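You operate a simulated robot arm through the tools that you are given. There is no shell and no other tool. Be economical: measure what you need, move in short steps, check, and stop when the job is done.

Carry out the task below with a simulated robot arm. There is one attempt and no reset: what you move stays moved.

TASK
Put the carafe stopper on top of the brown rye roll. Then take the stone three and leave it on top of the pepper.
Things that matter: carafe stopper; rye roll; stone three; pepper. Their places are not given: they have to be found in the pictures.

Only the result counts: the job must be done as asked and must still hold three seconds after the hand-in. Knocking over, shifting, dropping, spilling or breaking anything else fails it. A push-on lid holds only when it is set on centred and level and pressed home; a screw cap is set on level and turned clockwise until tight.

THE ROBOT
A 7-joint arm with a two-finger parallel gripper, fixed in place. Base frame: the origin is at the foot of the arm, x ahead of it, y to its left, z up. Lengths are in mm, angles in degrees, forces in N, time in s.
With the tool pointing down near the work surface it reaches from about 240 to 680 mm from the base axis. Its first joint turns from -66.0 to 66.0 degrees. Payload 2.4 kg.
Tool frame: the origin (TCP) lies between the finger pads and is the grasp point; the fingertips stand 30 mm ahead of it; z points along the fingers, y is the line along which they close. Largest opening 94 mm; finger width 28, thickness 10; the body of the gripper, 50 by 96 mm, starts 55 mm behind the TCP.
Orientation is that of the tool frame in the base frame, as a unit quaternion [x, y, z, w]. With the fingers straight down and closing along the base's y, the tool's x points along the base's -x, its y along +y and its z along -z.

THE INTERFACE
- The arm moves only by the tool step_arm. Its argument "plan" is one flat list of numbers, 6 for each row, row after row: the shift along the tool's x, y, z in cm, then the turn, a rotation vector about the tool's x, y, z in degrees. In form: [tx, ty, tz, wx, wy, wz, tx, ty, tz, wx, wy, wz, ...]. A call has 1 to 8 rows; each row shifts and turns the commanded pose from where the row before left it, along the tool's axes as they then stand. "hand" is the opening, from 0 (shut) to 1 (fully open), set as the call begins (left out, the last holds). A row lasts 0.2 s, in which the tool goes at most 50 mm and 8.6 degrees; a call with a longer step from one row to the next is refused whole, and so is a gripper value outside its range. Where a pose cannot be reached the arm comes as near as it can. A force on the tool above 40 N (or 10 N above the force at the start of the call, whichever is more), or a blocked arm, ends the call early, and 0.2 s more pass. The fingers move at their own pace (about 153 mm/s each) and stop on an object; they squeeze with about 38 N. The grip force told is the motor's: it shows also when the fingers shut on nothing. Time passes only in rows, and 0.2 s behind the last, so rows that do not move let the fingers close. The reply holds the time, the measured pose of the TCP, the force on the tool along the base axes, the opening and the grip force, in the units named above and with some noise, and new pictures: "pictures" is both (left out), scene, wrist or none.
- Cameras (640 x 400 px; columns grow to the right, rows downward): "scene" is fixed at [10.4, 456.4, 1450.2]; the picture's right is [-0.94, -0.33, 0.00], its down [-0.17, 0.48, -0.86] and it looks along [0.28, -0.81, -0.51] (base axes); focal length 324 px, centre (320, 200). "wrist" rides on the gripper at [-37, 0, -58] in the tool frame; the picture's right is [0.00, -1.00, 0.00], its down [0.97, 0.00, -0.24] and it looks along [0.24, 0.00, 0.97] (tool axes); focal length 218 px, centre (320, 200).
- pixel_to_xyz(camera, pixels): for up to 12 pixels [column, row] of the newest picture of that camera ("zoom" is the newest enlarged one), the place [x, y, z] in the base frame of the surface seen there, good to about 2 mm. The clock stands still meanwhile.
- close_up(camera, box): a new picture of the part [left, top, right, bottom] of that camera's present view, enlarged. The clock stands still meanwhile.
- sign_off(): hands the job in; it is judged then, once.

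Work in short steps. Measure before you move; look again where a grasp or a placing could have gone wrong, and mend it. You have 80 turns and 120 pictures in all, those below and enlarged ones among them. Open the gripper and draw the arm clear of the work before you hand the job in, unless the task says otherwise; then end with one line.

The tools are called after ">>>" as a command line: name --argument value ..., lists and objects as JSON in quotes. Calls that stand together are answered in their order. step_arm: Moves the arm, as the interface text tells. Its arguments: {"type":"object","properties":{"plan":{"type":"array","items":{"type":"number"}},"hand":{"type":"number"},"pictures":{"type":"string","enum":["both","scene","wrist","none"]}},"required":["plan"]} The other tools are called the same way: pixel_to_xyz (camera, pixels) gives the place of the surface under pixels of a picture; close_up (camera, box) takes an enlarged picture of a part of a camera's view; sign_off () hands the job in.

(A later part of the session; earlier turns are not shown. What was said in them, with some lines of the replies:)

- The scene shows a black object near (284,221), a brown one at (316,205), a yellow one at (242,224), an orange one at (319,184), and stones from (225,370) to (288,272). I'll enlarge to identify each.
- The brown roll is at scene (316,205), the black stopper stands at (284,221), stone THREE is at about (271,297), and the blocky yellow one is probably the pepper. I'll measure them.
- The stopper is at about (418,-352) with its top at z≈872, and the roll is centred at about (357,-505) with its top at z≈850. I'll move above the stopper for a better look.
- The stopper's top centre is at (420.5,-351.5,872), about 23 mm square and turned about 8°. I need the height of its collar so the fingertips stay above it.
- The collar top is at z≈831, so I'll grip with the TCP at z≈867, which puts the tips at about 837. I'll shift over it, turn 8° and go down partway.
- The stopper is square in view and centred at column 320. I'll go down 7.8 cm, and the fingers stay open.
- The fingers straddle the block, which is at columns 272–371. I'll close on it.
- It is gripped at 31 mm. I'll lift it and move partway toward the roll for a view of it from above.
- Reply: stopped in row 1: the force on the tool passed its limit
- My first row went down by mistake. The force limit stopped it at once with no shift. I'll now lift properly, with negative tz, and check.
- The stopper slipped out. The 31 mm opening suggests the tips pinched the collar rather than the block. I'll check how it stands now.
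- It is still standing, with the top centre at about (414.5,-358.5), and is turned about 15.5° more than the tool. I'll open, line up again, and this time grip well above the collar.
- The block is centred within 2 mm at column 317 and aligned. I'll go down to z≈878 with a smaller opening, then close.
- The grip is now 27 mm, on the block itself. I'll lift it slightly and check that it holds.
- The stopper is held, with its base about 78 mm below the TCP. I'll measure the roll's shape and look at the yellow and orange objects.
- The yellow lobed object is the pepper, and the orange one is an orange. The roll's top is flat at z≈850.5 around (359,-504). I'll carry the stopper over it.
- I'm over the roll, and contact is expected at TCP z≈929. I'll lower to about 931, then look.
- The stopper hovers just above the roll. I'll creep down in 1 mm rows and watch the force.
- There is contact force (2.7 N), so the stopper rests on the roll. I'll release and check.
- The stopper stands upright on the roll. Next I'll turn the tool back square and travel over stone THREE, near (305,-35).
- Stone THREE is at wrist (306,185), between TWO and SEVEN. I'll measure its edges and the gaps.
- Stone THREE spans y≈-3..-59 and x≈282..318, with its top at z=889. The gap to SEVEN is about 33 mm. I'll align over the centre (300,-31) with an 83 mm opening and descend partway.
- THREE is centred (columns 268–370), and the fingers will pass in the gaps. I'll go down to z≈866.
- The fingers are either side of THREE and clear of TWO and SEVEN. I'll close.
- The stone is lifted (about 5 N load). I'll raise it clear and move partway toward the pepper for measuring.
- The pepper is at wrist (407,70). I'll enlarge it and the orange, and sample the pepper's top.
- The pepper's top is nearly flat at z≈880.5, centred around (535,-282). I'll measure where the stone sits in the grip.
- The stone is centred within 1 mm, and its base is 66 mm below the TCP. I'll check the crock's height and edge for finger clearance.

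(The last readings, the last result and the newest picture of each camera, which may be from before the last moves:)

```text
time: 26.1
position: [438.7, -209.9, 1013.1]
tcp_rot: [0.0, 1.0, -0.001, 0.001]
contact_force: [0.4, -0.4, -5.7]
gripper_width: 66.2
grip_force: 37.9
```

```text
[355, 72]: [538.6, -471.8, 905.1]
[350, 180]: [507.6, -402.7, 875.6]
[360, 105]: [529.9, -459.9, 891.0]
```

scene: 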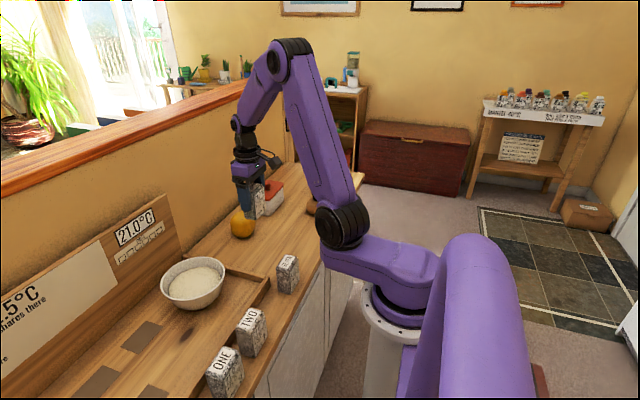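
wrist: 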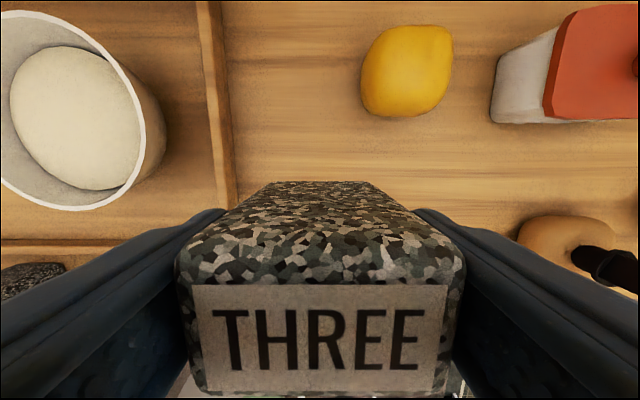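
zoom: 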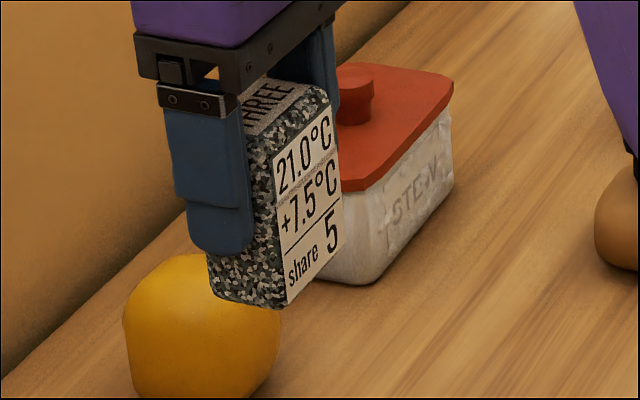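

The crock begins at y≈-402 and is at most 905 high, so there is plenty of clearance. I'll move over the pepper to (536,-282).

>>> step_arm --plan '[-3.25, -2.4, 0, 0, 0, 0, -3.25, -2.4, 0, 0, 0, 0, -3.25, -2.4, 0, 0, 0, 0, 0, 0, 3, 0, 0, 0, 0, 0, 2.5, 0, 0, 0, 0, 0, 0, 0, 0, 0]' --hand 0 --pictures "both"

>>> close_up --camera "scene" --box '[212, 170, 292, 245]'

```text
time: 27.5
position: [537.6, -282.2, 959.6]
tcp_rot: [-0.001, 1.0, -0.002, 0.002]
contact_force: [0.0, 0.2, -5.9]
gripper_width: 66.2
grip_force: 38.1
```

scene: 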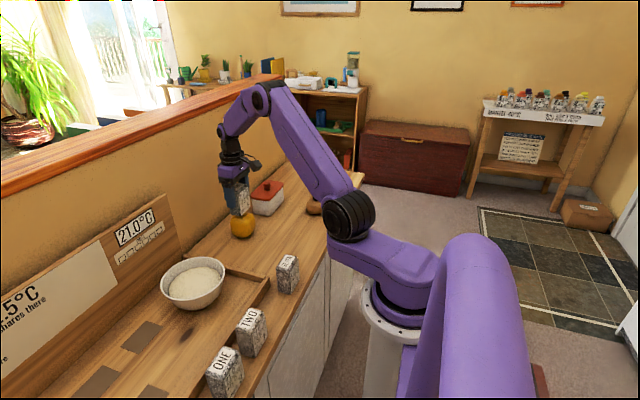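
wrist: 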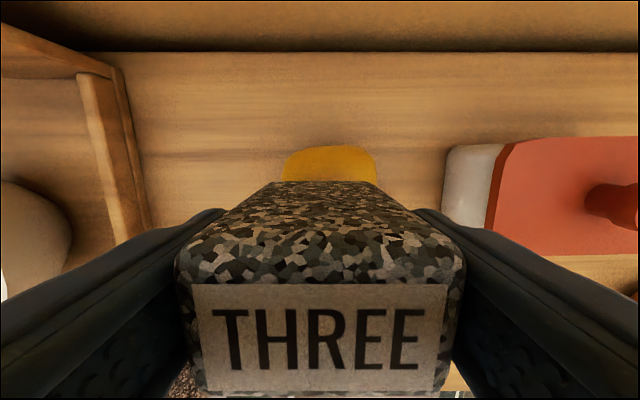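

```text
5.33 times, centred on (252, 208) of scene
```

zoom: 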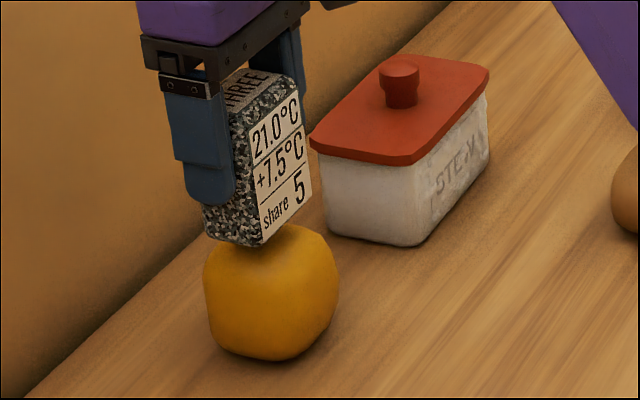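

The stone hovers over the pepper's middle. I'll lower to about 950, then creep down; the hanging load reads about -5.8 N.

>>> step_arm --plan '[0, 0, 0.6, 0, 0, 0, 0, 0, 0.3, 0, 0, 0, 0, 0, 0, 0, 0, 0]' --hand 0 --pictures "none"

>>> step_arm --plan '[0, 0, 0.1, 0, 0, 0, 0, 0, 0.1, 0, 0, 0, 0, 0, 0, 0, 0, 0]' --hand 0 --pictures "none"

```text
time: 28.3
position: [536.7, -282.3, 952.7]
tcp_rot: [0.0, 1.0, -0.002, 0.002]
contact_force: [-0.7, 0.0, -5.2]
gripper_width: 66.6
grip_force: 38.0
```

```text
time: 29.1
position: [535.3, -281.5, 950.0]
tcp_rot: [-0.001, 1.0, -0.001, 0.002]
contact_force: [-0.8, -0.1, -4.9]
gripper_width: 66.6
grip_force: 38.1
```

There is no contact yet. I'll keep going down in small steps.

>>> step_arm --plan '[0, 0, 0.1, 0, 0, 0, 0, 0, 0.05, 0, 0, 0, 0, 0, 0, 0, 0, 0]' --hand 0 --pictures "none"

>>> step_arm --plan '[0, 0, 0.1, 0, 0, 0, 0, 0, 0, 0, 0, 0]' --hand 0 --pictures "none"

>>> close_up --camera "scene" --box '[222, 185, 270, 245]'

```text
time: 29.9
position: [534.2, -283.0, 949.1]
tcp_rot: [0.0, 1.0, -0.001, 0.002]
contact_force: [0.0, 0.1, -5.7]
gripper_width: 66.2
grip_force: 38.2
```

```text
time: 30.5
position: [534.9, -282.5, 947.2]
tcp_rot: [0.0, 1.0, -0.002, 0.002]
contact_force: [0.6, -0.5, -4.6]
gripper_width: 66.3
grip_force: 38.3
```

```text
6.67 times, centred on (246, 215) of scene
```

zoom: 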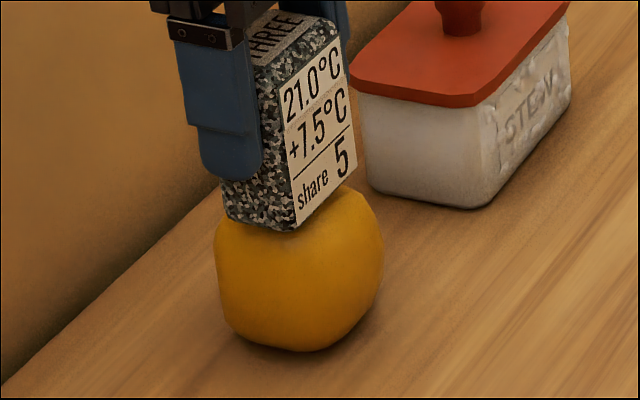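

Contact is just starting. I'll continue by small steps until the pepper bears the stone's weight.

>>> step_arm --plan '[0, 0, 0.07, 0, 0, 0, 0, 0, 0, 0, 0, 0]' --hand 0 --pictures "none"

>>> step_arm --plan '[0, 0, 0.07, 0, 0, 0, 0, 0, 0, 0, 0, 0]' --hand 0 --pictures "none"

```text
time: 31.1
position: [535.3, -282.3, 947.8]
tcp_rot: [-0.001, 1.0, -0.002, 0.002]
contact_force: [0.4, 0.1, -5.2]
gripper_width: 66.5
grip_force: 37.9
```

```text
time: 31.7
position: [534.9, -282.3, 947.2]
tcp_rot: [0.0, 1.0, -0.002, 0.002]
contact_force: [-1.2, 0.9, -2.5]
gripper_width: 66.5
grip_force: 37.8
```

The load is dropping (-2.5 N). One more small step, then I'll read it again.

>>> step_arm --plan '[0, 0, 0.05, 0, 0, 0, 0, 0, 0, 0, 0, 0]' --hand 0 --pictures "none"

```text
time: 32.3
position: [535.7, -281.7, 947.2]
tcp_rot: [0.0, 1.0, -0.001, 0.002]
contact_force: [-1.4, 1.1, 2.1]
gripper_width: 66.4
grip_force: 37.7
```

The pepper now bears the stone's full weight. I'll open the fingers slightly and check.

>>> step_arm --plan '[0, 0, 0, 0, 0, 0, 0, 0, 0, 0, 0, 0]' --hand 0.76 --pictures "wrist"

>>> close_up --camera "scene" --box '[222, 185, 270, 245]'

```text
time: 32.9
position: [534.9, -282.9, 946.4]
tcp_rot: [-0.001, 1.0, -0.001, 0.002]
contact_force: [0.3, 0.0, 1.0]
gripper_width: 71.3
grip_force: 0.1
```

wrist: 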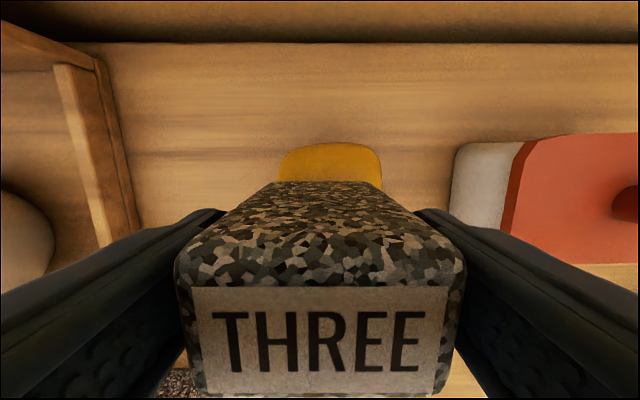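

```text
6.67 times, centred on (246, 215) of scene
```

zoom: 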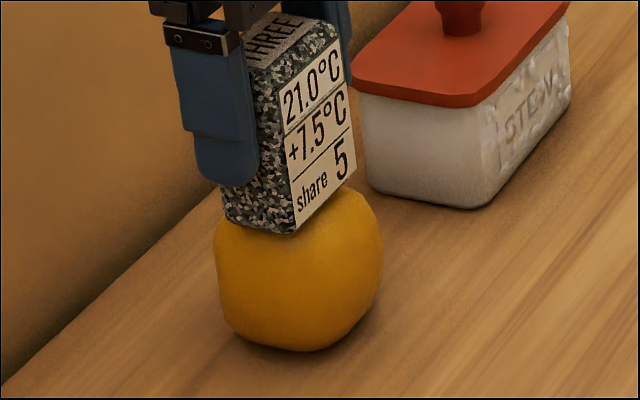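

The stone stays put after release. I'll wait a moment with the fingers nearby to see whether it tips.

>>> step_arm --plan '[0, 0, 0, 0, 0, 0, 0, 0, 0, 0, 0, 0, 0, 0, 0, 0, 0, 0, 0, 0, 0, 0, 0, 0, 0, 0, 0, 0, 0, 0, 0, 0, 0, 0, 0, 0]' --hand 0.95 --pictures "wrist"

```text
time: 34.3
position: [535.1, -282.9, 945.6]
tcp_rot: [0.0, 1.0, -0.002, 0.002]
contact_force: [0.2, -0.1, 0.1]
gripper_width: 89.4
grip_force: 0.1
```

wrist: 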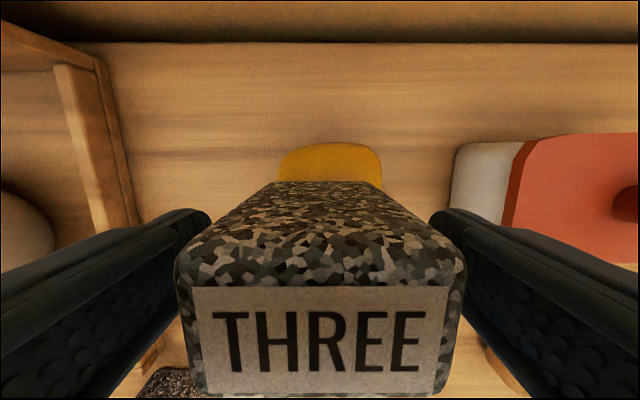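

It is standing still, so I'll withdraw straight up and then back toward the robot.

>>> step_arm --plan '[0, 0, -2, 0, 0, 0, 0, 0, -3, 0, 0, 0, 0, 0, -4, 0, 0, 0, 0, 0, -4, 0, 0, 0, 0, 0, -4, 0, 0, 0, 4, 0, 0, 0, 0, 0, 4, 0, 0, 0, 0, 0, 4, 0, 0, 0, 0, 0]' --pictures "both"

>>> close_up --camera "scene" --box '[212, 170, 340, 250]'

```text
time: 36.1
position: [414.0, -281.7, 1114.0]
tcp_rot: [0.0, 1.0, -0.002, 0.001]
contact_force: [-0.6, 0.8, 0.2]
gripper_width: 89.3
grip_force: 0.1
```

scene: 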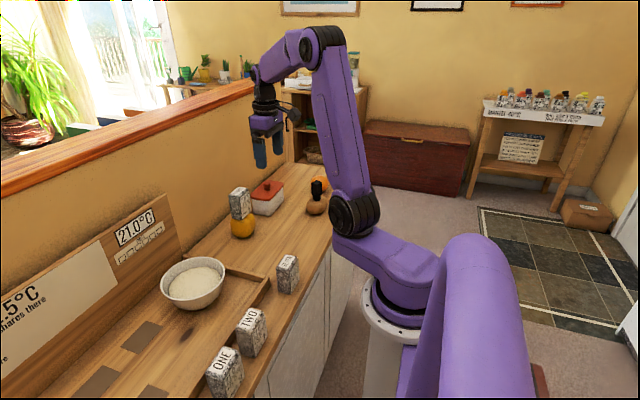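
wrist: 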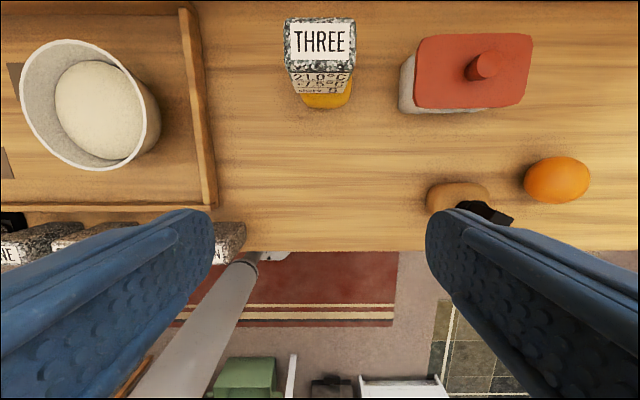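

```text
5.00 times, centred on (276, 210) of scene
```

zoom: 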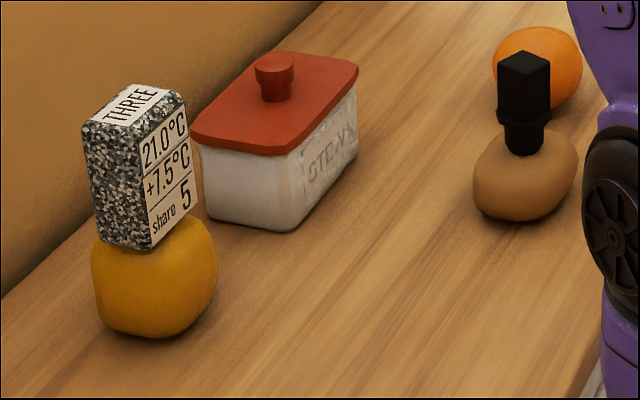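

Both are in place and the arm is clear. I'll wait a second and check that the stone isn't slowly tipping.

>>> step_arm --plan '[0, 0, 0, 0, 0, 0, 0, 0, 0, 0, 0, 0, 0, 0, 0, 0, 0, 0, 0, 0, 0, 0, 0, 0, 0, 0, 0, 0, 0, 0, 0, 0, 0, 0, 0, 0, 0, 0, 0, 0, 0, 0, 0, 0, 0, 0, 0, 0]' --pictures "none"

>>> close_up --camera "scene" --box '[212, 170, 340, 250]'

```text
time: 37.9
position: [413.6, -282.0, 1114.1]
tcp_rot: [0.0, 1.0, -0.002, 0.002]
contact_force: [-0.8, -0.8, -0.3]
gripper_width: 89.4
grip_force: 0.0
```

```text
5.00 times, centred on (276, 210) of scene
```

zoom: 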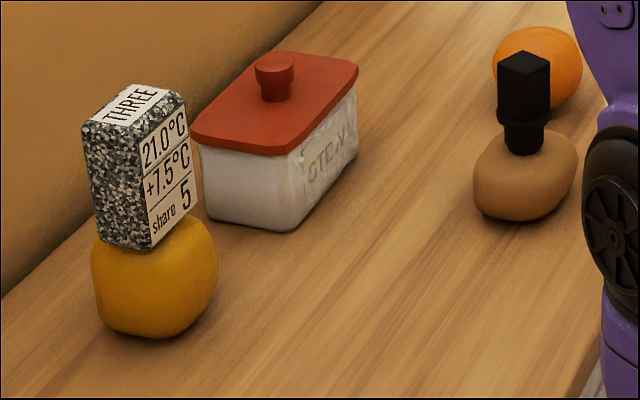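

The picture is unchanged after 1.8 s, so both placings are stable, and I'm handing the job in.

>>> sign_off

```text
The job is handed in.
```

The carafe stopper is standing on the rye roll and stone three is standing on the pepper (the yellow one); both were steady, with the arm clear, when I handed the job in.
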